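You operate a simulated robot arm through the tools that you are given. There is no shell and no other tool.

Carry out the task below with a simulated two-armed robot. There is one attempt and no reset: what you move stays moved.

TASK
Pick up the mug marked "26" from the top of the side table with one hand, pass it to the other hand and put it in the wr tub. Set down upright: mug.
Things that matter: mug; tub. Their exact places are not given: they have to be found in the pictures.

The check looks at the end state, three seconds after you hand in, the way a careful person would. Anything else that was tipped, shoved, dropped, spilled or broken makes it a failure.

THE ROBOT
Two 7-joint arms with two-finger parallel grippers on one trunk, on a base that moves. Base frame: it is fixed to the floor where the robot stands at the start and does not move with it; the origin is under the middle of the robot, x ahead of it, y to its left, z up; the surface under the hand at the start is at about z = 880. Units: mm, rad, N and s.
The left shoulder is at the start at [20, 170, 1253], the right one opposite. With the tool pointing down near the work surface each hand reaches from about 100 to 660 mm from the robot's upright axis, wherever it stands, measured 20 degrees to its own side. Places, roughly: tub (19x23 cm) [-2620, 2240, 660]. Payload 3.8 kg a hand.
The tool frame of a hand sits at the grasp point between the pads (the TCP): z along the fingers, y along the line on which they close. The tips reach 30 mm beyond it. Largest opening 110 mm; finger width 20, thickness 10; the body of the gripper, 48 by 112 mm, starts 55 mm behind the TCP.
Orientation is that of the tool frame in the base frame, as a unit quaternion [w, x, y, z]. With the fingers straight down and closing along the base's y, the tool's x points along the base's -x, its y along +y and its z along -z.

THE INTERFACE
- The arms move only by the tool jog_arm. It takes "left_steps", "right_steps" or both (then of equal length, played together; a hand with none holds still); each is a list that holds one entry, the list of rows, each a list of 7 numbers: the shift along the tool's x, y, z in mm, then the turn, a rotation vector about the tool's x, y, z in degrees, then the closure, from 0 (fully open) to 1 (shut). In form: [[[tx, ty, tz, rx, ry, rz, claw], ...]]. A call has 1 to 20 rows; each row is the pose to reach, as a shift and turn from the pose commanded when the call began, along the tool's axes at that moment. Each row takes 0.2 s and may step no farther than 50 mm and 0.15 rad from the row before; otherwise, or with a gripper value out of range, the whole call is refused. Where a pose cannot be reached the arm comes as near as it can. A force on the tool above 40 N (or 10 N above the force at the start of the call, whichever is more), or a blocked arm, ends the call early, and 0.2 s more pass. The fingers move at their own pace (about 72 mm/s each) and stop on an object; they squeeze with about 44 N. The grip force told is the motor's: it shows also when the fingers shut on nothing. Time passes only in rows, and 0.2 s behind the last, so rows that repeat a pose let the fingers close. The reply holds the time, the measured pose of the TCP, the force on the tool along the base axes, the opening and the grip force, in the units named above and with some noise, with the torque about the TCP (base axes, N m) and any sound that the robot's microphone picked up.
- Cameras (640 x 400 px; columns grow to the right, rows downward): "scene" is now at [108.8, -4.1, 1401.1]; the picture's right is [-0.03, -1.00, 0.00], its down [-0.61, 0.02, -0.79] and it looks along [0.79, -0.02, -0.61] (base axes); focal length 267 px, centre (320, 200). "left" rides on the left gripper at [72, -17, -103] in its tool frame; the picture's right is [0.23, 0.97, 0.00], its down [-0.76, 0.18, -0.62] and it looks along [-0.61, 0.14, 0.78] (tool axes); focal length 222 px, centre (320, 200). "right" rides on the right gripper at [72, 17, -103] in its tool frame; the picture's right is [-0.23, 0.97, 0.00], its down [-0.76, -0.18, -0.62] and it looks along [-0.61, -0.14, 0.78] (tool axes); focal length 222 px, centre (320, 200).
- capture(camera): a new picture of that camera. It takes no simulated time.
- slide_trunk(by): moves the trunk up (or, below 0, down) by that many mm; the arms and the scene camera ride with it, the base frame stays. It gives what a move gives, with no picture.
- drive_base(legs): drives the robot by 1 to 6 legs, each [ahead, turn to the left] in mm and rad, along the robot's own axes; the way and the turn of a leg run together, so that a leg with both is an arc; at most 1500 mm and 3.142 rad a leg. The arms and the cameras ride along, it lands a little off, and it stops where it bumps. It gives what a move gives.
- turn_head(pan, tilt): turns the head with the scene camera to pan (to the left, within 1.396 rad either way) and tilt (down, from -0.506 to 1.204), counted from straight ahead of the robot. It gives what a move gives.
- point_at(camera, pixels): there is no depth. For up to 12 entries [column, row, z] of the newest picture of that camera ("zoom" is the newest enlarged one), the place [x, y] in the base frame at which the ray of that pixel passes the height z, good to about 2 mm. It takes no simulated time.
- close_up(camera, box): a new picture of the part [left, top, right, bottom] of that camera's present view, enlarged. It takes no simulated time.
- close_job(): hands the job in; it is judged then, once.

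Unless the task says otherwise, let go and move clear before handing in.

The tools are called after "Request:" by a JSON object that holds its "method" and its "body". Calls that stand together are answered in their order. jog_arm: Moves the arms, as the interface text tells. Its arguments: {"type":"object","properties":{"left_steps":{"type":"array"},"right_steps":{"type":"array"}},"required":[]} The other tools are called the same way: slide_trunk (by) moves the trunk up or down; drive_base (legs) drives the base; turn_head (pan, tilt) turns the head that bears the scene camera; capture (camera) takes a picture; point_at (camera, pixels) gives the place at which the rays of pixels pass given heights; close_up (camera, box) takes an enlarged picture of a part of a camera's view; close_job () hands the job in.

At the start:

```text
clock: 0.0
left_ee_pos: [476.8, 97.3, 1226.4]
left_ee_rot: [0.0, 0.001, 1.0, 0.0]
left_contact_force: [-0.1, 0.0, 0.5]
left_torque: [0.01, 0.01, 0.02]
left_width: 109.7
left_grasp_force: 0.2
right_ee_pos: [442.3, -204.3, 1177.4]
right_ee_rot: [0.0, 0.0, 1.0, 0.0]
right_contact_force: [0.6, -0.4, 0.9]
right_torque: [-0.02, -0.01, -0.01]
right_width: 109.9
right_grasp_force: 0.0
trunk travel left (down, up): [-350.0, 220.0]
robot x, y, heading: [-3.0, -0.5, -0.001]
head pan, tilt (commanded): [-0.031, 0.658]
```

scene: 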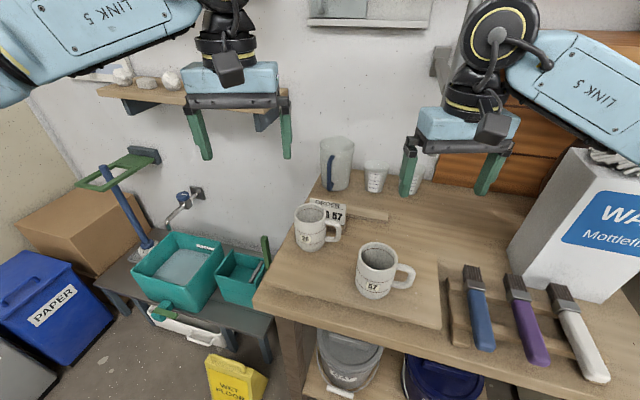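
right: 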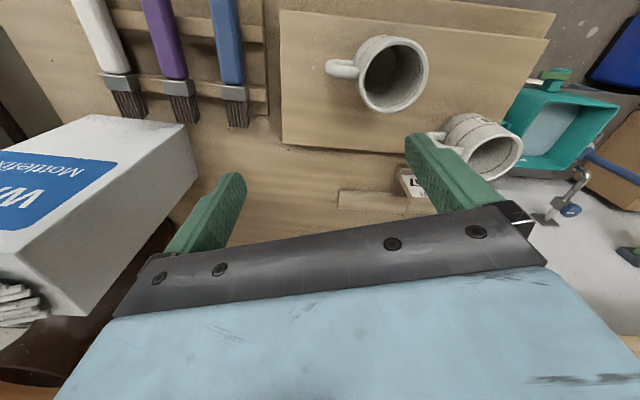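
left: 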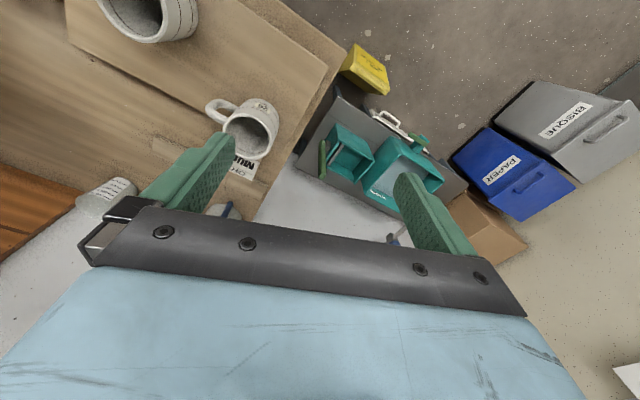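

The scene picture shows two mugs, one near (310,228) and one near (377,270), with a sign near (335,212). I'll zoom in to read the marks before moving anything.

Request:
{"method": "close_up", "body": {"camera": "scene", "box": [260, 180, 440, 310]}}

Request:
{"method": "close_up", "body": {"camera": "left", "box": [80, 0, 340, 220]}}

Request:
{"method": "close_up", "body": {"camera": "scene", "box": [90, 180, 300, 340]}}

```text
3.08 times, centred on (350, 245) of scene
```

zoom: 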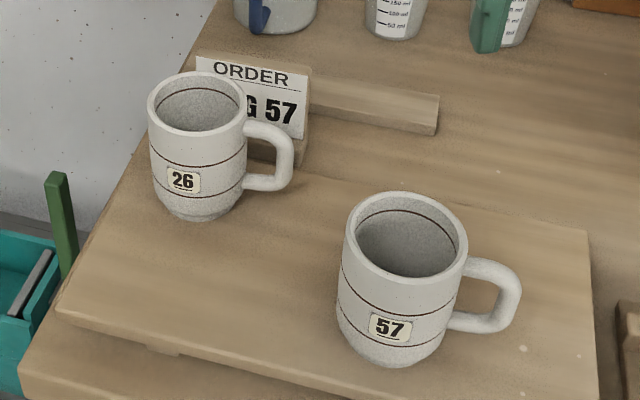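

```text
1.82 times, centred on (210, 110) of left
```

zoom: 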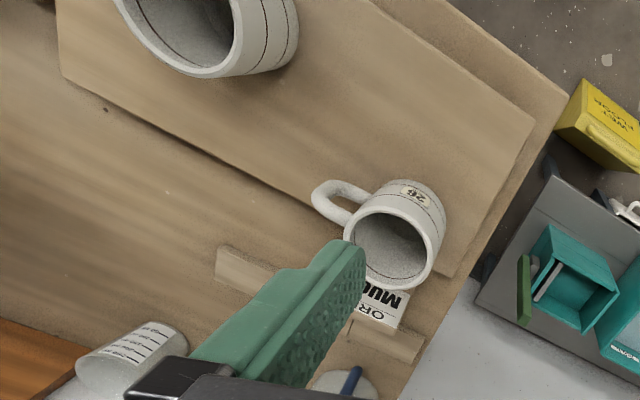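

```text
2.50 times, centred on (195, 260) of scene
```

zoom: 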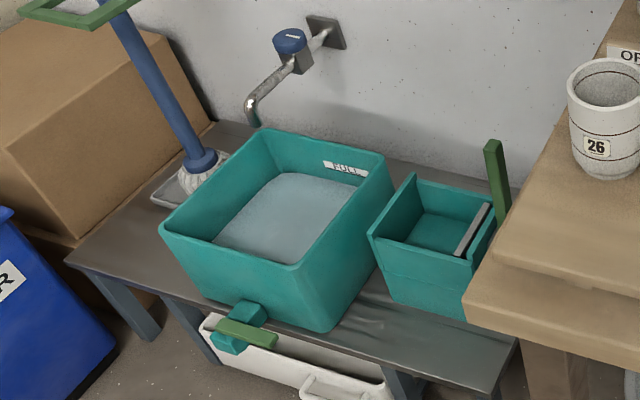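

The zoom confirms that "26" is the mug at scene (310,228). "57" is a different mug, and an "ORDER MUG 57" sign stands just behind the 26 mug. I'll get rays on the mug from two cameras to triangulate it.

Request:
{"method": "point_at", "body": {"camera": "scene", "pixels": [[310, 212.5, 980], [310, 212.5, 1000], [310, 212.5, 960], [312, 250, 880], [312, 250, 900], [294, 212, 980], [326, 212, 980], [354.5, 228, 960]]}}

Request:
{"method": "close_up", "body": {"camera": "left", "box": [190, 80, 300, 190]}}

```text
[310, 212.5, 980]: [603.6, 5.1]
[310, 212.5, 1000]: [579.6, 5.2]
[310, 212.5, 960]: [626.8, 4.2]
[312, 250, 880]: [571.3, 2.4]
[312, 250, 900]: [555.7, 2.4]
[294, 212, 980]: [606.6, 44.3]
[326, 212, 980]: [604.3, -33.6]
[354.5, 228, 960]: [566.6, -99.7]
```

```text
3.64 times, centred on (245, 135) of left
```

zoom: 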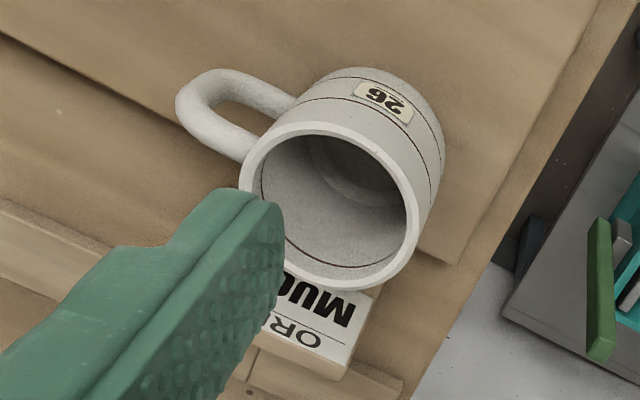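

The left-camera zoom shows the rim of mug 26 centred near zoom (330,207). I'll cross this ray with the scene rays to get the rim height and position.

Request:
{"method": "point_at", "body": {"camera": "zoom", "pixels": [[330, 207, 960], [330, 207, 980], [330, 207, 1000], [330, 207, 1020], [240, 190, 980], [421, 215, 980], [325, 122, 980], [335, 292, 980], [190, 95, 960], [280, 100, 960], [390, 280, 940], [350, 380, 880]]}}

Request:
{"method": "turn_head", "body": {"pan": 0.0, "tilt": 0.9}}

Request:
{"method": "capture", "body": {"camera": "scene"}}

```text
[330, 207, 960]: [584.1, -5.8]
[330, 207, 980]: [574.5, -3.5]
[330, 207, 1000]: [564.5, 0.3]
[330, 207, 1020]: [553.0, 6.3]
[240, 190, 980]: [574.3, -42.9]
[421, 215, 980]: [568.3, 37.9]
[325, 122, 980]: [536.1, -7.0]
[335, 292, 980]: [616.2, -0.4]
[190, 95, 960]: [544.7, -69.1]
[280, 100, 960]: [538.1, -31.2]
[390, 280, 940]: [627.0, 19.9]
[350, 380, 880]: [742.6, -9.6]
```

```text
clock: 0.8
left_ee_pos: [477.6, 97.9, 1226.8]
left_ee_rot: [0.001, -0.001, 1.0, 0.0]
left_contact_force: [-0.4, -0.1, 0.4]
left_torque: [-0.01, -0.01, 0.0]
left_width: 110.1
left_grasp_force: 0.1
right_ee_pos: [440.7, -205.0, 1177.4]
right_ee_rot: [0.001, 0.0, 1.0, 0.0]
right_contact_force: [0.5, -0.5, -0.9]
right_torque: [0.0, -0.02, 0.04]
right_width: 109.9
right_grasp_force: 0.0
trunk travel left (down, up): [-350.0, 220.0]
robot x, y, heading: [-1.0, 1.6, -0.004]
head pan, tilt (commanded): [0.0, 0.901]
```

```text
taken
```

scene: 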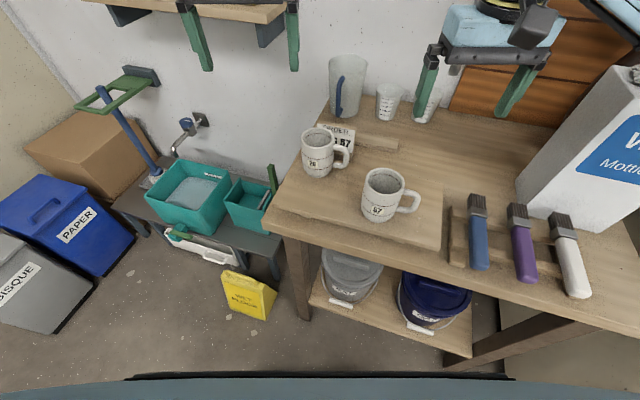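

The two rays cross at a rim centre of about (555, 5) with the rim near z≈1020, so the mug seems to stand on a raised board. I'll zoom in from the new head angle and check the board corner and mug base from both cameras.

Request:
{"method": "close_up", "body": {"camera": "scene", "box": [260, 100, 420, 200]}}

Request:
{"method": "close_up", "body": {"camera": "scene", "box": [240, 120, 480, 270]}}

Request:
{"method": "close_up", "body": {"camera": "left", "box": [180, 0, 400, 200]}}

```text
4.00 times, centred on (340, 150) of scene
```

zoom: 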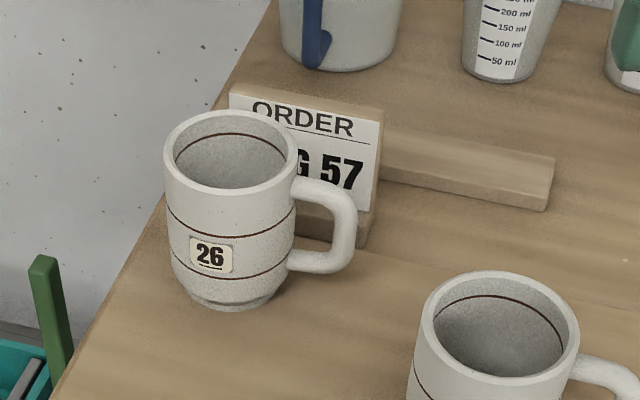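

```text
2.67 times, centred on (360, 195) of scene
```

zoom: 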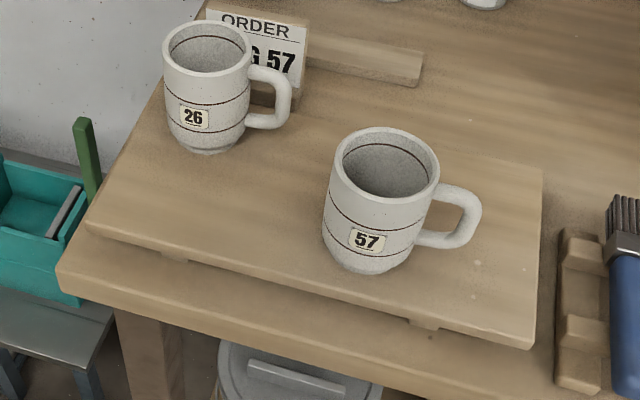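

```text
2.00 times, centred on (290, 100) of left
```

zoom: 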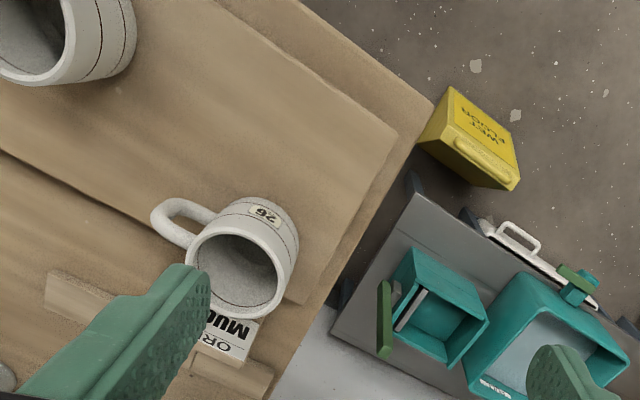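

The board's front-left corner is at scene (272.7,202.5) and left-camera (328.5,66). I'll triangulate it, along with the mug rim, the mug base and the sign.

Request:
{"method": "point_at", "body": {"camera": "scene", "pixels": [[272.7, 202.5, 900], [272.7, 202.5, 920], [272.7, 202.5, 940], [317.8, 136.5, 1000], [317.8, 136.5, 1020], [318.5, 176, 920], [318.5, 176, 940], [301, 136, 1020], [334.5, 139, 1020], [351.2, 161.2, 880], [318, 122, 960], [434, 150, 880]]}}

Request:
{"method": "point_at", "body": {"camera": "left", "pixels": [[328.5, 66, 900], [328.5, 66, 920], [328.5, 66, 940], [247.7, 136.9, 1000], [247.7, 136.9, 1020], [222, 140, 1020], [273, 141, 1020], [246, 113.5, 1020], [249, 160, 1020], [280, 151, 920], [247, 180, 900], [228, 180, 900]]}}

```text
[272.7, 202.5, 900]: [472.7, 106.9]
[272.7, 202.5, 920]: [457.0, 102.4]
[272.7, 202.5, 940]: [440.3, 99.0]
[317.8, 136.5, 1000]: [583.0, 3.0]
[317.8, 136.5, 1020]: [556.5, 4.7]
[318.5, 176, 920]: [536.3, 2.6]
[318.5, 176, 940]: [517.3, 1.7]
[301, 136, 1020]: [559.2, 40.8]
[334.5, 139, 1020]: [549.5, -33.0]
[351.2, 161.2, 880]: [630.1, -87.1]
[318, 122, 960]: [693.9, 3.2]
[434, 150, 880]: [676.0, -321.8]
```

```text
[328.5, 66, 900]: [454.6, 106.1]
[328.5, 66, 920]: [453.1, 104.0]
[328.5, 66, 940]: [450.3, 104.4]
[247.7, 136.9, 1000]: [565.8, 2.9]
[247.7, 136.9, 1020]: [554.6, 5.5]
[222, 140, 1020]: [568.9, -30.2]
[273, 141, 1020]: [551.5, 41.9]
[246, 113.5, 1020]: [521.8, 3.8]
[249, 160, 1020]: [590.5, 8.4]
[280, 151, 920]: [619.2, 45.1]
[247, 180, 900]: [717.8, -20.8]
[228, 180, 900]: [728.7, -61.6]
```

The board top is at z≈922, the mug rim centre is about (555,5,1021) with a diameter near 73 mm, and the sign leans back from x≈630 to 670. Next I'll check how tall the green stick left of the table is, since the left arm will come in from that side.

Request:
{"method": "point_at", "body": {"camera": "scene", "pixels": [[271.5, 165, 700], [271.5, 165, 800], [271.5, 165, 900], [271.5, 165, 1000], [385.1, 181.9, 1020], [418, 193, 980], [318, 138, 1020]]}}

Request:
{"method": "point_at", "body": {"camera": "left", "pixels": [[322.5, 177, 700], [322.5, 177, 800], [322.5, 177, 900], [322.5, 177, 1000], [322.5, 141, 800], [395, 237, 1200]]}}

```text
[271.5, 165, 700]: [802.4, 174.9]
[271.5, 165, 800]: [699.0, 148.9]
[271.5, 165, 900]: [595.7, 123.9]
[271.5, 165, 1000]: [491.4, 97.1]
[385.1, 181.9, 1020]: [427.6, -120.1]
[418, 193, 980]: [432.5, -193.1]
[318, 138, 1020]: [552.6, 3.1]
```

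```text
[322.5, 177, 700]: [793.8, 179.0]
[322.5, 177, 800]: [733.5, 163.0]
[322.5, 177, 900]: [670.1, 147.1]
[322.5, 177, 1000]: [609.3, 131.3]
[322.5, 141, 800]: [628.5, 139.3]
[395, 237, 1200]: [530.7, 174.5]
```

The green stick tops out near z≈720, so the left side is clear. Plan: the left hand grips the lower body from the left, nearly horizontal and closing along x with the handle pointing away to −y, and the right hand then takes the top from above. First I'll rotate the left hand up high.

Request:
{"method": "jog_arm", "body": {"left_steps": [[[-3.57, 7.14, 0, 4.15, 4.15, -5.407, 0], [-7.14, 14.28, 0, 8.3, 8.3, -10.814, 0], [-10.71, 21.42, 0, 12.45, 12.45, -16.22, 0], [-14.28, 28.56, 0, 16.6, 16.6, -21.63, 0], [-17.85, 35.7, 0, 20.75, 20.75, -27.03, 0], [-21.42, 42.84, 0, 24.9, 24.9, -32.44, 0], [-25, 50, 0, 29.05, 29.05, -37.85, 0], [-28.57, 57.12, 0, 33.2, 33.2, -43.26, 0], [-32.13, 64.26, 0, 37.35, 37.35, -48.66, 0], [-35.7, 71.4, 0, 41.5, 41.5, -54.07, 0], [-39.27, 78.54, 0, 45.65, 45.65, -59.48, 0], [-42.84, 85.68, 0, 49.8, 49.8, -64.88, 0], [-46.41, 92.82, 0, 53.95, 53.95, -70.29, 0], [-50, 100, 0, 58.1, 58.1, -75.7, 0]]]}}

```text
clock: 3.8
left_ee_pos: [527.0, 196.6, 1227.9]
left_ee_rot: [0.431, 0.561, -0.56, 0.431]
left_contact_force: [-0.1, 0.8, 0.2]
left_torque: [0.02, -0.01, -0.01]
left_width: 109.9
left_grasp_force: 0.0
right_ee_pos: [440.6, -203.5, 1177.5]
right_ee_rot: [0.0, 0.0, 1.0, 0.0]
right_contact_force: [0.6, -0.4, -0.5]
right_torque: [-0.02, 0.03, -0.02]
right_width: 110.1
right_grasp_force: 0.1
trunk travel left (down, up): [-350.0, 220.0]
robot x, y, heading: [1.0, -1.0, -0.003]
head pan, tilt (commanded): [0.0, 0.901]
```

The left hand reached the tilted-horizontal pose (tool z ≈ [0,−0.97,−0.26]). I'll lower it to a pre-grasp left of the mug, about 130 mm back along the approach line.

Request:
{"method": "jog_arm", "body": {"left_steps": [[[-35, -4.7, 20.7, 0, 0, 0, 0], [-70, -9.3, 41.5, 0, 0, 0, 0], [-105, -14, 62.2, 0, 0, 0, 0], [-140, -18.7, 83, 0, 0, 0, 0], [-176, -23.3, 103.7, 0, 0, 0, 0], [-211, -28, 124.5, 0, 0, 0, 0], [-211, -28, 124.5, 0, 0, 0, 0]]]}}

Request:
{"method": "capture", "body": {"camera": "left"}}

Request:
{"method": "capture", "body": {"camera": "scene"}}

```text
clock: 5.4
left_ee_pos: [554.9, 130.7, 990.9]
left_ee_rot: [-0.43, -0.561, 0.561, -0.43]
left_contact_force: [0.3, -0.4, -0.6]
left_torque: [0.05, -0.02, 0.0]
left_width: 110.1
left_grasp_force: 0.0
right_ee_pos: [442.0, -205.9, 1177.0]
right_ee_rot: [0.0, 0.0, 1.0, 0.0]
right_contact_force: [-0.2, 0.0, -0.1]
right_torque: [-0.02, 0.02, -0.01]
right_width: 109.8
right_grasp_force: 0.2
trunk travel left (down, up): [-350.0, 220.0]
robot x, y, heading: [0.7, 2.7, -0.002]
head pan, tilt (commanded): [0.0, 0.901]
```

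```text
taken
```

left: 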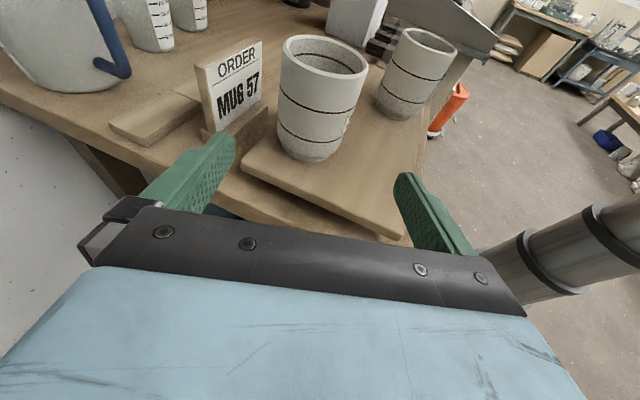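

```text
taken
```

scene: 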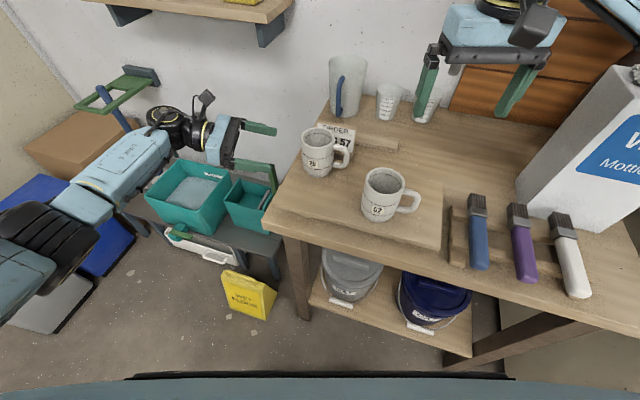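

From the left camera the mug 26 body sits centred near column 322, between the fingers, with the sign clear behind the far finger. I'll check the rim position with this view before closing in.

Request:
{"method": "point_at", "body": {"camera": "left", "pixels": [[324.5, 60, 1021], [281, 58, 1021], [368, 66, 1021], [311, 160, 922], [278, 140, 930], [344, 140, 930], [262, 100, 920], [205, 138, 880]]}}

Request:
{"method": "close_up", "body": {"camera": "left", "box": [160, 20, 480, 220]}}

```text
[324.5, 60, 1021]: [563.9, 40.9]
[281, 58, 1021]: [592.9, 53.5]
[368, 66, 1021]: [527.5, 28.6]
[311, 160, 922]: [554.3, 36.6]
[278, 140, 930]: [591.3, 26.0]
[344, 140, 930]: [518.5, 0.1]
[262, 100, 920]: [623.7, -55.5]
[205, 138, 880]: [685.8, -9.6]
```

```text
2.00 times, centred on (320, 120) of left
```

zoom: 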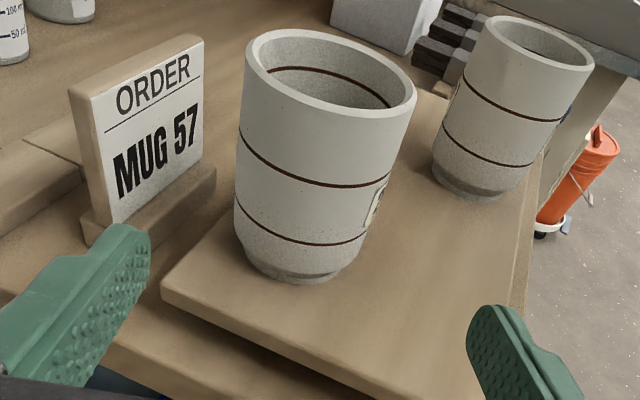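

The base centre comes out near (554,6), which agrees with my earlier estimate. I'll refine the rim height using its near and far edges.

Request:
{"method": "point_at", "body": {"camera": "left", "pixels": [[325, 79, 1000], [325, 79, 1010], [325, 79, 1020], [325, 35, 1000], [325, 35, 1010], [325, 35, 1020], [310, 161.5, 922], [310, 161.5, 915]]}}

Request:
{"method": "point_at", "body": {"camera": "scene", "pixels": [[319, 128, 1010], [319, 146.5, 1010], [319, 128, 1020], [319, 146.5, 1020], [318, 177.5, 922]]}}

Request:
{"method": "close_up", "body": {"camera": "scene", "box": [280, 110, 376, 190]}}

```text
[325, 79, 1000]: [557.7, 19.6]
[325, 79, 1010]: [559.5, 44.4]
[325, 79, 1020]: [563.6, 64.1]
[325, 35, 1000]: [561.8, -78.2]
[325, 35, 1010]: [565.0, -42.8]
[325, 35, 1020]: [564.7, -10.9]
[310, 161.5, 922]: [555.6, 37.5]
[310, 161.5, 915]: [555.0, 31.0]
```

```text
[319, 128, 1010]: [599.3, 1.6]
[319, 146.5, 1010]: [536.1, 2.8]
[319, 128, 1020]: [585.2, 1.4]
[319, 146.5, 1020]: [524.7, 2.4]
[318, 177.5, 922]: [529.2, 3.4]
```

```text
5.00 times, centred on (328, 150) of scene
```

zoom: 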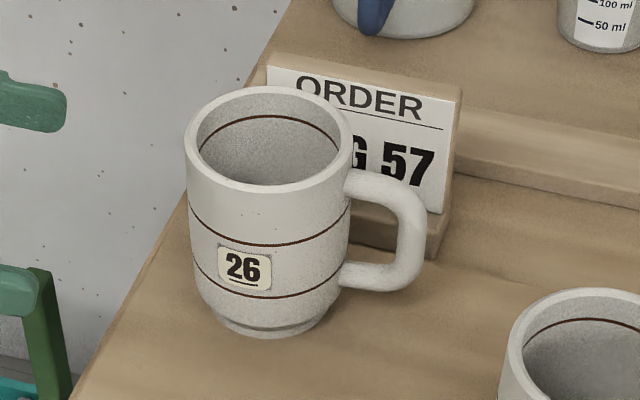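

Combining the views, the mug centre is about (558, 5), the rim is near z≈1014 and the base is at 922. I'll advance along the approach line so the open fingers straddle the lower body at z≈958, then look again.

Request:
{"method": "jog_arm", "body": {"left_steps": [[[0, -3.1, 18, 0, 0, 0, 0], [0, -3.1, 37, 0, 0, 0, 0], [0.5, -3.1, 55, 0, 0, 0, 0], [0.5, -3.1, 74, 0, 0, 0, 0], [0.5, -3.1, 92, 0, 0, 0, 0], [0.5, -3.1, 110, 0, 0, 0, 0], [0.5, -3.1, 129, 0, 0, 0, 0], [0.5, -3.1, 129, 0, 0, 0, 0]]]}}

Request:
{"method": "capture", "body": {"camera": "left"}}

Request:
{"method": "close_up", "body": {"camera": "scene", "box": [240, 90, 400, 190]}}

Request:
{"method": "capture", "body": {"camera": "right"}}

```text
clock: 7.2
left_ee_pos: [557.6, 5.5, 959.6]
left_ee_rot: [-0.43, -0.561, 0.561, -0.431]
left_contact_force: [-0.3, -0.2, 0.6]
left_torque: [-0.01, 0.0, 0.01]
left_width: 110.1
left_grasp_force: 0.0
right_ee_pos: [441.2, -205.5, 1177.1]
right_ee_rot: [0.0, 0.0, 1.0, 0.0]
right_contact_force: [0.3, -1.1, -0.5]
right_torque: [0.02, 0.01, 0.0]
right_width: 110.0
right_grasp_force: 0.0
trunk travel left (down, up): [-350.0, 220.0]
robot x, y, heading: [-1.9, 2.2, 0.0]
head pan, tilt (commanded): [0.0, 0.901]
```

```text
taken
```

left: 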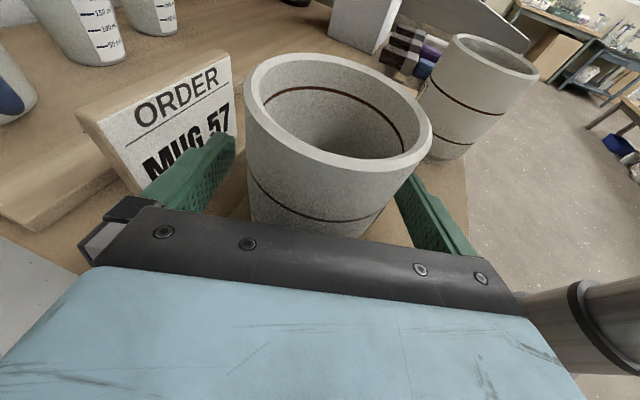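

```text
4.00 times, centred on (320, 140) of scene
```

zoom: 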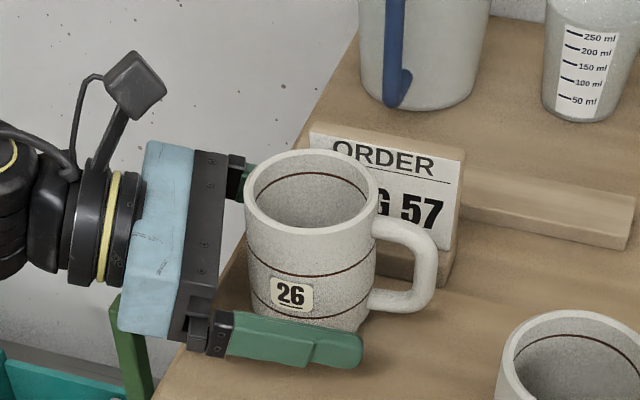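

```text
taken
```

right: 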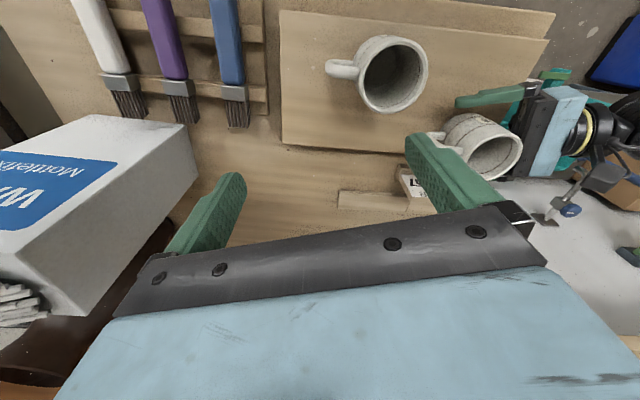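

The mug is between the fingers with the palm clear and no contact force. I'll close the left gripper.

Request:
{"method": "jog_arm", "body": {"left_steps": [[[0, 0, 0, 0, 0, 0, 0.15], [0, 0, 0, 0, 0, 0, 0.25], [0, 0, 0, 0, 0, 0, 0.35], [0, 0, 0, 0, 0, 0, 0.5], [0, 0, 0, 0, 0, 0, 0.8], [0, 0, 0, 0, 0, 0, 1], [0, 0, 0, 0, 0, 0, 1], [0, 0, 0, 0, 0, 0, 1]]]}}

Request:
{"method": "close_up", "body": {"camera": "scene", "box": [240, 90, 400, 190]}}

```text
clock: 9.0
left_ee_pos: [558.1, 5.4, 959.2]
left_ee_rot: [-0.43, -0.561, 0.561, -0.43]
left_contact_force: [-0.5, -0.2, 1.7]
left_torque: [0.06, 0.13, -0.01]
left_width: 74.7
left_grasp_force: 44.3
right_ee_pos: [440.9, -204.1, 1176.9]
right_ee_rot: [0.0, 0.0, 1.0, 0.0]
right_contact_force: [-0.1, 0.7, 1.3]
right_torque: [-0.07, 0.05, 0.0]
right_width: 109.7
right_grasp_force: 0.0
trunk travel left (down, up): [-350.0, 220.0]
robot x, y, heading: [-0.5, 0.2, 0.002]
head pan, tilt (commanded): [0.0, 0.901]
```

```text
4.00 times, centred on (320, 140) of scene
```

zoom: 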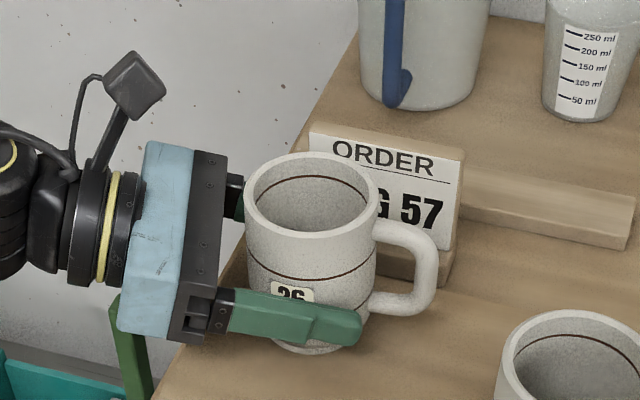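

The grip is firm: width 74.7 mm, 44 N, and the mug has not shifted. I'll lift straight up about 150 mm, starting slowly.

Request:
{"method": "jog_arm", "body": {"left_steps": [[[4.8, 0, -1.3, 0, 0, 0, 1], [9.7, 0, -2.6, 0, 0, 0, 1], [19.3, 0, -5.2, 0, 0, 0, 1], [33.8, 0, -9.1, 0, 0, 0, 1], [53.1, 0, -14.2, 0, 0, 0, 1], [77.3, 0, -20.7, 0, 0, 0, 1], [101.4, 0, -27.2, 0, 0, 0, 1], [125.6, 0, -33.7, 0, 0, 0, 1], [144.9, 0, -38.8, 0, 0, 0, 1], [144.9, 0, -38.8, 0, 0, 0, 1]]]}}

Request:
{"method": "capture", "body": {"camera": "scene"}}

Request:
{"method": "capture", "body": {"camera": "left"}}

```text
clock: 11.2
left_ee_pos: [558.7, 5.6, 1108.2]
left_ee_rot: [0.43, 0.562, -0.56, 0.431]
left_contact_force: [1.1, 0.2, -3.4]
left_torque: [0.02, -0.01, -0.01]
left_width: 75.1
left_grasp_force: 44.0
right_ee_pos: [442.8, -205.1, 1177.0]
right_ee_rot: [-0.001, 0.001, 1.0, -0.001]
right_contact_force: [-0.1, 0.9, 1.4]
right_torque: [-0.01, 0.01, 0.01]
right_width: 110.2
right_grasp_force: 0.0
trunk travel left (down, up): [-350.0, 220.0]
robot x, y, heading: [3.4, 1.4, -0.002]
head pan, tilt (commanded): [0.0, 0.901]
```

```text
taken
```

scene: 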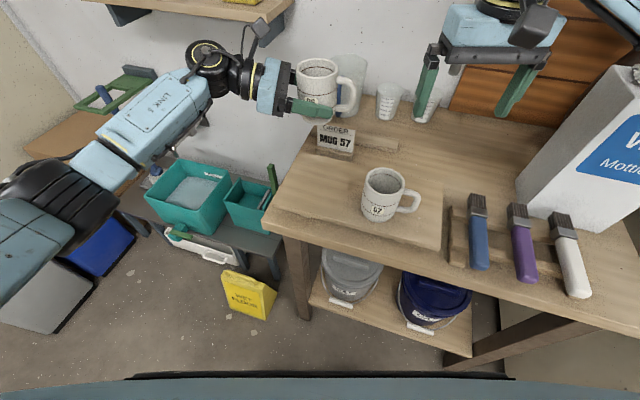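

```text
taken
```

left: 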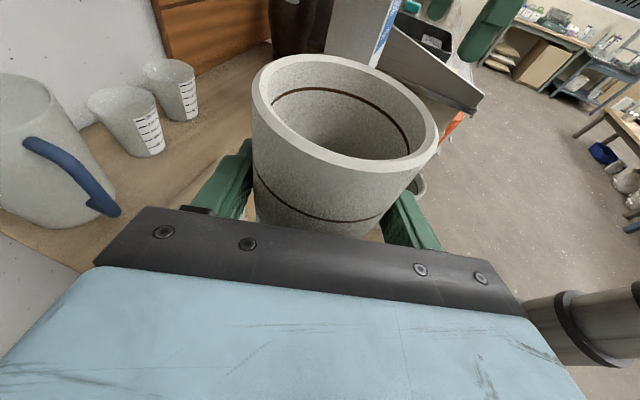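

The mug is held upright and level (about 3.4 N of weight, handle toward −y). Next I'll bring it back to x≈480 while the right hand rises and yaws 90° so that it closes along x.

Request:
{"method": "jog_arm", "body": {"left_steps": [[[0, 6.5, 0, 0, 0, 0, 1], [0, 13, 0, 0, 0, 0, 1], [0, 19.5, 0, 0, 0, 0, 1], [0, 26, 0, 0, 0, 0, 1], [0, 32.5, 0, 0, 0, 0, 1], [0, 39, 0, 0, 0, 0, 1], [0, 45.5, 0, 0, 0, 0, 1], [0, 52, 0, 0, 0, 0, 1], [0, 58.5, 0, 0, 0, 0, 1], [0, 65, 0, 0, 0, 0, 1], [0, 71.5, 0, 0, 0, 0, 1], [0, 78, 0, 0, 0, 0, 1], [0, 78, 0, 0, 0, 0, 1]]], "right_steps": [[[0, 0, -6, 0, 0, -7.5, 0], [0, 0, -12, 0, 0, -15, 0], [0, 0, -18, 0, 0, -22.5, 0], [0, 0, -24, 0, 0, -30, 0], [0, 0, -30, 0, 0, -37.5, 0], [0, 0, -36, 0, 0, -45, 0], [0, 0, -42, 0, 0, -52.5, 0], [0, 0, -48, 0, 0, -60, 0], [0, 0, -54, 0, 0, -67.5, 0], [0, 0, -60, 0, 0, -75, 0], [0, 0, -66, 0, 0, -82.5, 0], [0, 0, -72, 0, 0, -90, 0], [0, 0, -72, 0, 0, -90, 0]]]}}

Request:
{"method": "capture", "body": {"camera": "scene"}}

Request:
{"method": "capture", "body": {"camera": "right"}}

```text
clock: 14.0
left_ee_pos: [480.0, 6.2, 1106.5]
left_ee_rot: [0.43, 0.561, -0.56, 0.431]
left_contact_force: [-0.2, -0.2, -1.8]
left_torque: [0.02, 0.02, -0.01]
left_width: 74.8
left_grasp_force: 44.3
right_ee_pos: [299.3, -120.2, 1230.9]
right_ee_rot: [0.0, -0.707, 0.707, 0.0]
right_contact_force: [-0.1, 0.9, 0.1]
right_torque: [0.0, -0.03, 0.0]
right_width: 110.1
right_grasp_force: 0.0
right hand out of reach, approached as far as the arm can: row 8, 9, 10, 11, 12, 13
trunk travel left (down, up): [-350.0, 220.0]
robot x, y, heading: [0.6, 1.0, -0.0]
head pan, tilt (commanded): [0.0, 0.901]
```

```text
taken
```

scene: 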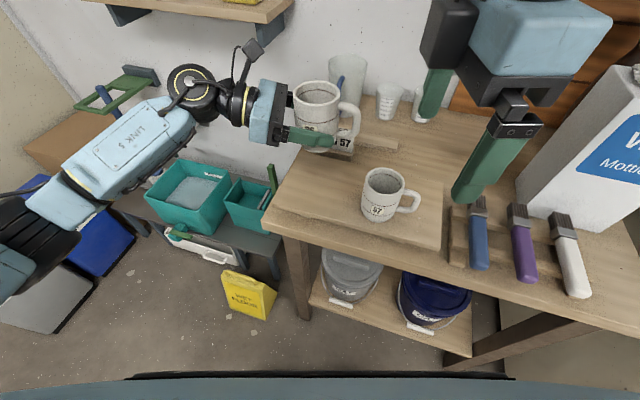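

```text
taken
```

right: 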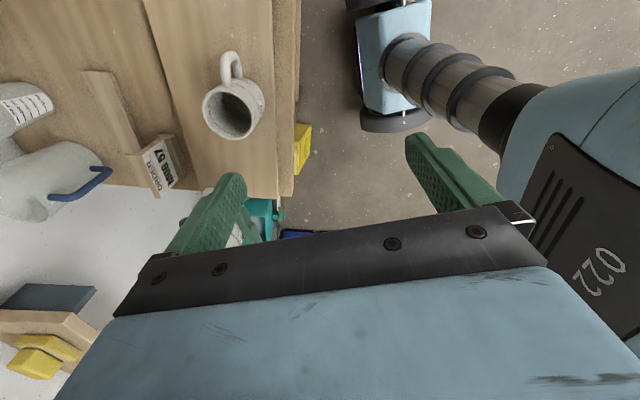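

The right hand can't hold a full +90° yaw that far out and drifted in to (299,−120,1231). Closing at about −40° also misses the handle, so I'll back the yaw off to about +50° and see where it settles.

Request:
{"method": "jog_arm", "body": {"right_steps": [[[0, 0, 0, 0, 0, 8, 0], [0, 0, 0, 0, 0, 16, 0], [0, 0, 0, 0, 0, 24, 0], [0, 0, 0, 0, 0, 32, 0], [0, 0, 0, 0, 0, 40, 0], [0, 0, 0, 0, 0, 40, 0], [0, 0, 0, 0, 0, 40, 0]]]}}

```text
clock: 15.6
left_ee_pos: [480.2, 5.7, 1107.2]
left_ee_rot: [0.43, 0.561, -0.561, 0.431]
left_contact_force: [-0.1, 0.6, -3.2]
left_torque: [0.0, 0.02, 0.01]
left_width: 74.7
left_grasp_force: 44.3
right_ee_pos: [299.8, -121.2, 1229.7]
right_ee_rot: [0.0, -0.422, 0.907, 0.0]
right_contact_force: [-0.2, 0.4, -0.3]
right_torque: [0.0, 0.0, -0.01]
right_width: 110.1
right_grasp_force: 0.1
trunk travel left (down, up): [-350.0, 220.0]
robot x, y, heading: [0.4, 0.7, -0.003]
head pan, tilt (commanded): [0.0, 0.901]
```

The commanded pose follows the reached pose, and the right hand is now at yaw ≈ +50° at (300,−121,1230). I'll move it over the mug at a safe height, halfway first to check reach.

Request:
{"method": "jog_arm", "body": {"right_steps": [[[-21, -5.6, -3, 0, 0, 0, 0], [-42, -11.3, -6, 0, 0, 0, 0], [-64, -17, -9, 0, 0, 0, 0], [-85, -22.6, -12, 0, 0, 0, 0], [-106, -28.2, -15, 0, 0, 0, 0], [-106, -28.2, -15, 0, 0, 0, 0]]]}}

Request:
{"method": "capture", "body": {"camera": "right"}}

Request:
{"method": "capture", "body": {"camera": "left"}}

```text
clock: 17.0
left_ee_pos: [480.1, 5.7, 1108.1]
left_ee_rot: [-0.43, -0.561, 0.561, -0.43]
left_contact_force: [0.1, -1.2, -2.4]
left_torque: [0.03, 0.01, -0.03]
left_width: 74.9
left_grasp_force: 44.3
right_ee_pos: [388.3, -58.0, 1243.9]
right_ee_rot: [0.0, -0.422, 0.906, 0.001]
right_contact_force: [0.7, -0.1, 0.0]
right_torque: [0.0, 0.0, 0.0]
right_width: 110.1
right_grasp_force: 0.0
trunk travel left (down, up): [-350.0, 220.0]
robot x, y, heading: [-2.1, 3.8, 0.003]
head pan, tilt (commanded): [0.0, 0.901]
```

```text
taken
```

right: 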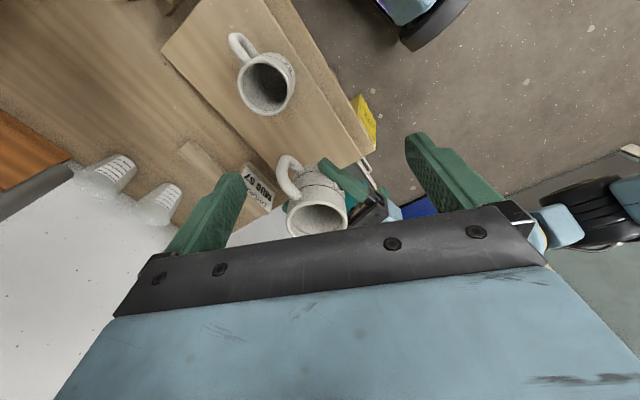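

```text
taken
```

left: 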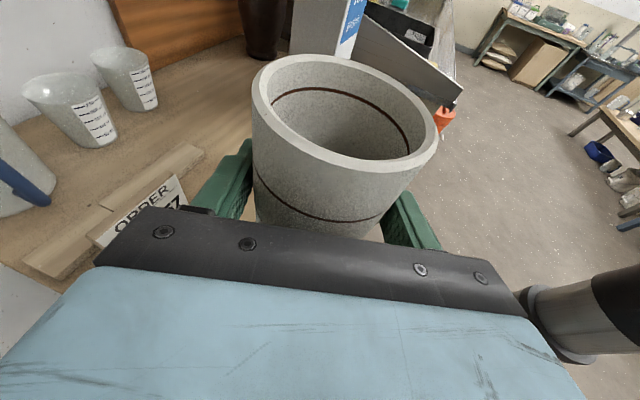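

The reach is fine so far. I'll check the rim location in both wrist views before moving fully over it.

Request:
{"method": "point_at", "body": {"camera": "left", "pixels": [[343, 112, 1160], [345, 172, 1160], [340, 56, 1160], [252, 95, 1160], [438, 125, 1160], [345, 172, 1164], [340, 56, 1164], [343, 112, 1164]]}}

Request:
{"method": "point_at", "body": {"camera": "right", "pixels": [[287, 219, 1160], [347, 220, 1160], [318, 203, 1160], [279, 163, 1150]]}}

Request:
{"method": "close_up", "body": {"camera": "right", "box": [230, 120, 420, 250]}}

```text
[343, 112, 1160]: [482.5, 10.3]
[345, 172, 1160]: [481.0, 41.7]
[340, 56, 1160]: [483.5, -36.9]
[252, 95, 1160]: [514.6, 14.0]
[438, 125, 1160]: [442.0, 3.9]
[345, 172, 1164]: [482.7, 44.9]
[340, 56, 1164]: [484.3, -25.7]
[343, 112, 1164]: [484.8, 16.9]
```

```text
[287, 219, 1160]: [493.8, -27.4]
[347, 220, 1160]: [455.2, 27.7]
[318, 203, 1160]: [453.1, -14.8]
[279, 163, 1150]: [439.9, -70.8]
```

```text
3.08 times, centred on (325, 185) of right
```

zoom: 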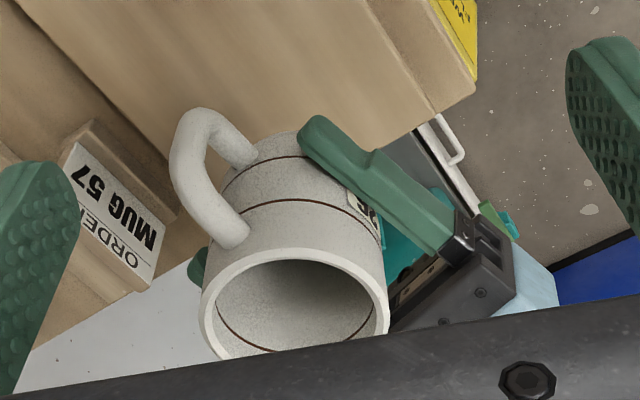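

The mug axis is at about (480, 4) with the rim at z≈1161. I'll move the right hand directly above it, partly closed to about 90 mm so its fingers stay clear of the left hand's.

Request:
{"method": "jog_arm", "body": {"right_steps": [[[-21.3, -6, 0, 0, 0, 0, 0.05], [-42.6, -12, 0, 0, 0, 0, 0.1], [-64, -18, 0, 0, 0, 0, 0.15], [-85, -24, 0, 0, 0, 0, 0.18], [-106.5, -30.2, 0, 0, 0, 0, 0.18], [-106.5, -30.2, 0, 0, 0, 0, 0.18], [-106.5, -30.2, 0, 0, 0, 0, 0.18]]]}}

Request:
{"method": "capture", "body": {"camera": "right"}}

Request:
{"method": "capture", "body": {"camera": "left"}}

Request:
{"method": "capture", "body": {"camera": "scene"}}

```text
clock: 18.6
left_ee_pos: [480.3, 7.5, 1107.8]
left_ee_rot: [0.43, 0.561, -0.561, 0.431]
left_contact_force: [0.1, -0.1, -3.2]
left_torque: [-0.01, 0.02, 0.0]
left_width: 75.1
left_grasp_force: 43.9
right_ee_pos: [481.1, 3.0, 1243.9]
right_ee_rot: [0.001, -0.423, 0.906, 0.0]
right_contact_force: [-0.6, 0.5, 0.8]
right_torque: [-0.04, 0.02, 0.02]
right_width: 90.0
right_grasp_force: 0.1
trunk travel left (down, up): [-350.0, 220.0]
robot x, y, heading: [1.1, -2.1, 0.001]
head pan, tilt (commanded): [0.0, 0.901]
```

```text
taken
```

right: 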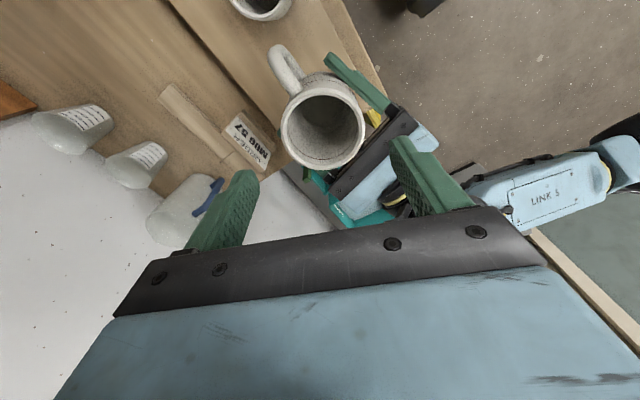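

```text
taken
```

left: 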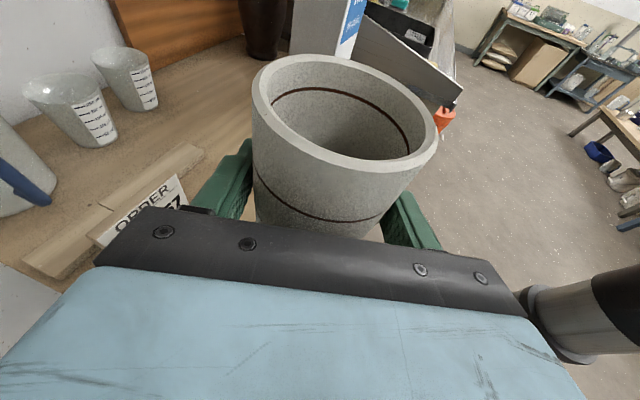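

```text
taken
```

scene: 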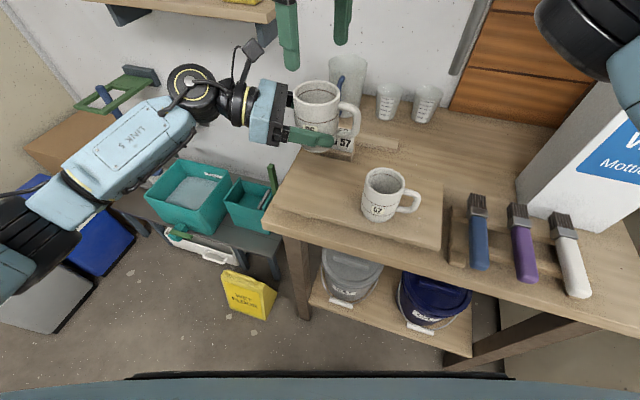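

In the right wrist view the whole rim is visible, centred near (323,129). I'll confirm the mug axis with this camera.

Request:
{"method": "point_at", "body": {"camera": "right", "pixels": [[323, 129, 1161], [281, 127, 1161], [365, 133, 1161], [322, 88, 1161], [322, 170, 1161], [284, 70, 1140], [345, 75, 1120]]}}

Request:
{"method": "close_up", "body": {"camera": "right", "box": [240, 30, 440, 190]}}

Request:
{"method": "close_up", "body": {"camera": "scene", "box": [230, 0, 390, 160]}}

```text
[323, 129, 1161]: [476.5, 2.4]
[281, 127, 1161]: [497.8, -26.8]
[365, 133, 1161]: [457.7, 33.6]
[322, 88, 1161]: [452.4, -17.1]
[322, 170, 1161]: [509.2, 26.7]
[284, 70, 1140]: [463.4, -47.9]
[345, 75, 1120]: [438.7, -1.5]
```

```text
2.50 times, centred on (340, 110) of right
```

zoom: 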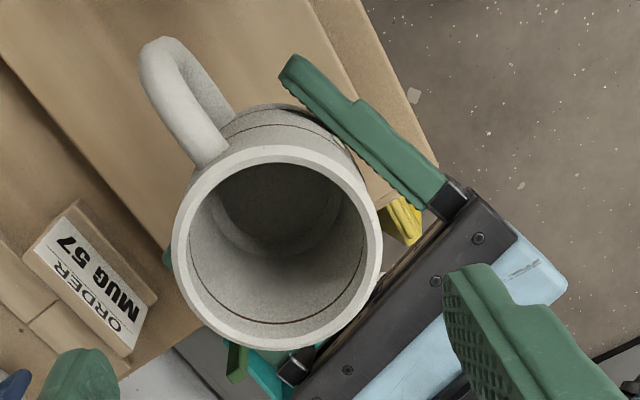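

```text
2.50 times, centred on (310, 80) of scene
```

zoom: 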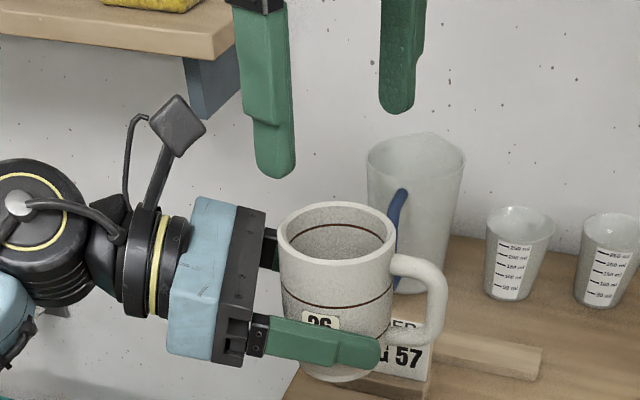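

The mug axis from the right camera is (479.5, 4), and the right hand is at (481, 3), so it is well aligned. I'll lower the right hand to z≈1161 so the finger tips overlap the rim by about 30 mm and stay above the left fingers.

Request:
{"method": "jog_arm", "body": {"right_steps": [[[0, 0, 14, 0, 0, 0, 0.18], [0, 0, 28, 0, 0, 0, 0.18], [0, 0, 42, 0, 0, 0, 0.18], [0, 1, 54, 0, 0, 0, 0.18], [0, 1.5, 64, 0, 0, 0, 0.18], [0, 1.5, 74, 0, 0, 0, 0.18], [0, 1.5, 82, 0, 0, 0, 0.18], [0, 1.5, 82, 0, 0, 0, 0.18]]]}}

Request:
{"method": "capture", "body": {"camera": "left"}}

Request:
{"method": "close_up", "body": {"camera": "scene", "box": [230, 20, 390, 180]}}

Request:
{"method": "capture", "body": {"camera": "right"}}

```text
clock: 20.4
left_ee_pos: [480.5, 6.4, 1107.4]
left_ee_rot: [-0.431, -0.56, 0.561, -0.431]
left_contact_force: [0.4, 0.1, -2.2]
left_torque: [0.04, 0.0, 0.01]
left_width: 74.7
left_grasp_force: 44.3
right_ee_pos: [479.3, 3.5, 1162.8]
right_ee_rot: [-0.001, -0.423, 0.906, 0.0]
right_contact_force: [0.1, -0.8, 0.3]
right_torque: [0.03, -0.01, 0.0]
right_width: 90.5
right_grasp_force: 0.1
trunk travel left (down, up): [-350.0, 220.0]
robot x, y, heading: [0.5, 1.2, -0.003]
head pan, tilt (commanded): [0.0, 0.901]
```

```text
taken
```

left: 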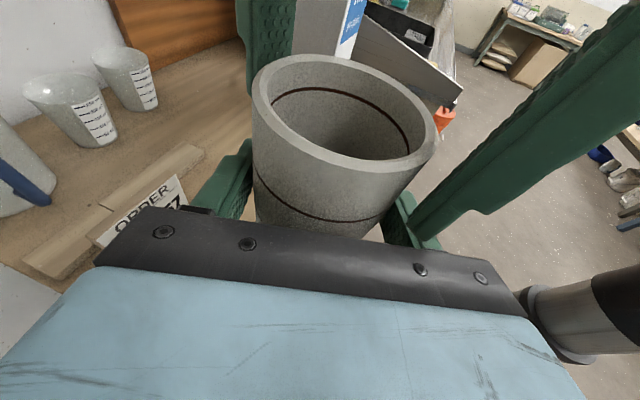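

```text
2.50 times, centred on (310, 100) of scene
```

zoom: 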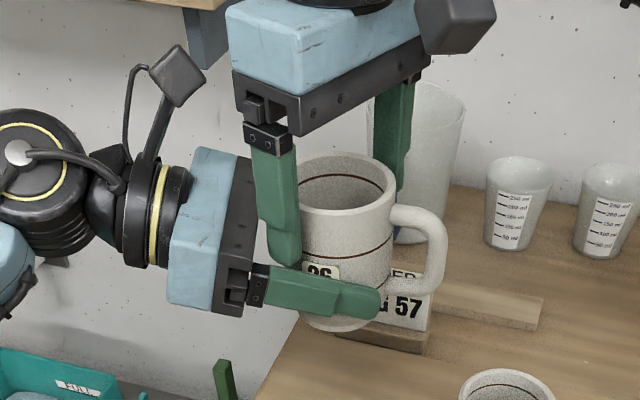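

```text
taken
```

right: 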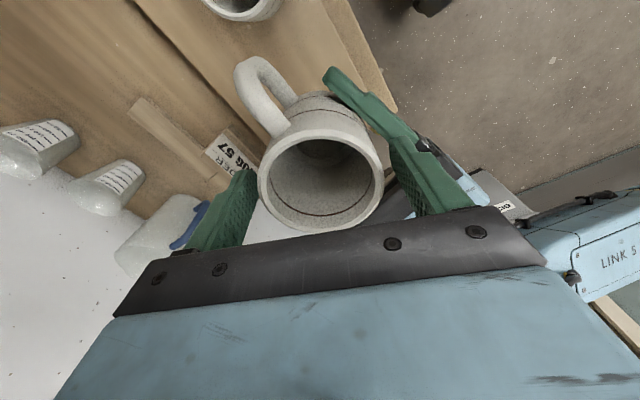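

The right fingers straddle the rim, with the near tip just above the left finger and no contact force. I'll close the right gripper while the left holds.

Request:
{"method": "jog_arm", "body": {"right_steps": [[[0, 0, 0, 0, 0, 0, 0.22], [0, 0, 0, 0, 0, 0, 0.26], [0, 0, 0, 0, 0, 0, 0.3], [0, 0, 0, 0, 0, 0, 0.34], [0, 0, 0, 0, 0, 0, 0.5], [0, 0, 0, 0, 0, 0, 0.8], [0, 0, 0, 0, 0, 0, 1], [0, 0, 0, 0, 0, 0, 1], [0, 0, 0, 0, 0, 0, 1]]]}}

Request:
{"method": "capture", "body": {"camera": "right"}}

Request:
{"method": "close_up", "body": {"camera": "scene", "box": [230, 20, 390, 180]}}

```text
clock: 22.4
left_ee_pos: [480.4, 6.3, 1108.7]
left_ee_rot: [0.431, 0.561, -0.561, 0.43]
left_contact_force: [2.4, -0.3, -2.8]
left_torque: [0.15, 0.34, -0.2]
left_width: 75.0
left_grasp_force: 44.6
right_ee_pos: [479.7, 5.1, 1162.2]
right_ee_rot: [0.0, -0.423, 0.906, 0.0]
right_contact_force: [-1.8, 0.2, 0.1]
right_torque: [-0.12, -0.22, 0.22]
right_width: 75.5
right_grasp_force: 44.0
trunk travel left (down, up): [-350.0, 220.0]
robot x, y, heading: [-3.3, 1.3, 0.001]
head pan, tilt (commanded): [0.0, 0.901]
```

```text
taken
```

right: 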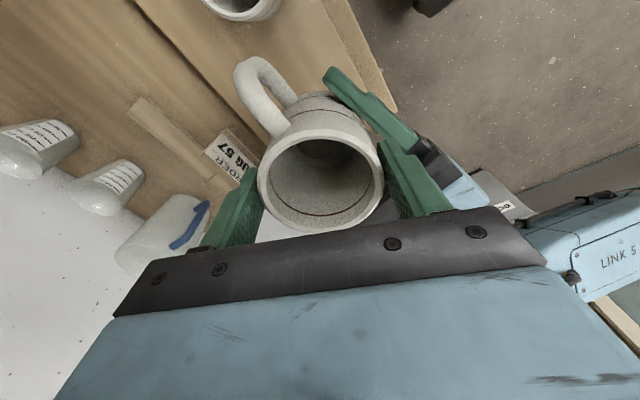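

```text
2.50 times, centred on (310, 100) of scene
```

zoom: 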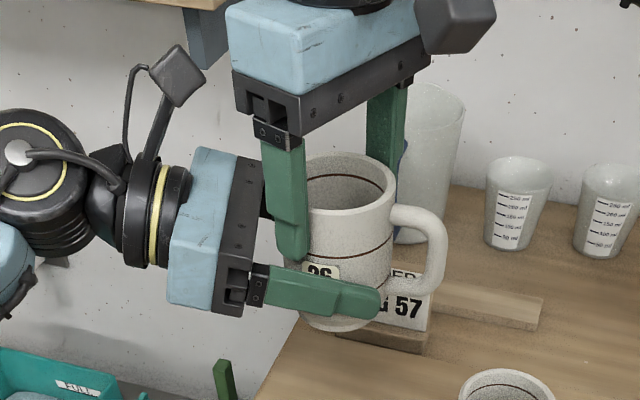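

Both hands hold the mug at 44 N with small forces. I'll open the left gripper now while the right keeps its grip.

Request:
{"method": "jog_arm", "body": {"left_steps": [[[0, 0, 0, 0, 0, 0, 0.3], [0, 0, 0, 0, 0, 0, 0.2], [0, 0, 0, 0, 0, 0, 0.1], [0, 0, 0, 0, 0, 0, 0], [0, 0, 0, 0, 0, 0, 0], [0, 0, 0, 0, 0, 0, 0]]], "right_steps": [[[0, 0, 0, 0, 0, 0, 1], [0, 0, 0, 0, 0, 0, 1], [0, 0, 0, 0, 0, 0, 1], [0, 0, 0, 0, 0, 0, 1], [0, 0, 0, 0, 0, 0, 1], [0, 0, 0, 0, 0, 0, 1]]]}}

Request:
{"method": "capture", "body": {"camera": "left"}}

Request:
{"method": "close_up", "body": {"camera": "scene", "box": [230, 20, 390, 180]}}

```text
clock: 23.8
left_ee_pos: [481.7, 6.1, 1107.9]
left_ee_rot: [0.431, 0.561, -0.561, 0.431]
left_contact_force: [0.4, 0.8, -0.1]
left_torque: [0.0, -0.04, 0.02]
left_width: 109.9
left_grasp_force: 0.1
right_ee_pos: [480.3, 3.7, 1160.7]
right_ee_rot: [0.0, -0.423, 0.906, -0.001]
right_contact_force: [0.6, -1.1, -0.1]
right_torque: [-0.02, 0.02, -0.02]
right_width: 75.4
right_grasp_force: 43.6
trunk travel left (down, up): [-350.0, 220.0]
robot x, y, heading: [2.6, -1.9, -0.0]
head pan, tilt (commanded): [0.0, 0.901]
```

```text
taken
```

left: 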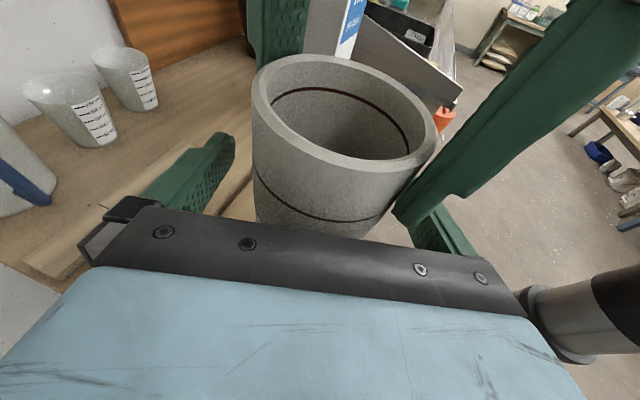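

```text
2.50 times, centred on (310, 100) of scene
```

zoom: 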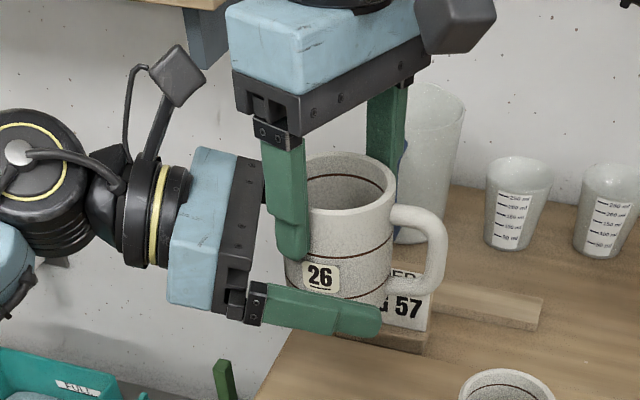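

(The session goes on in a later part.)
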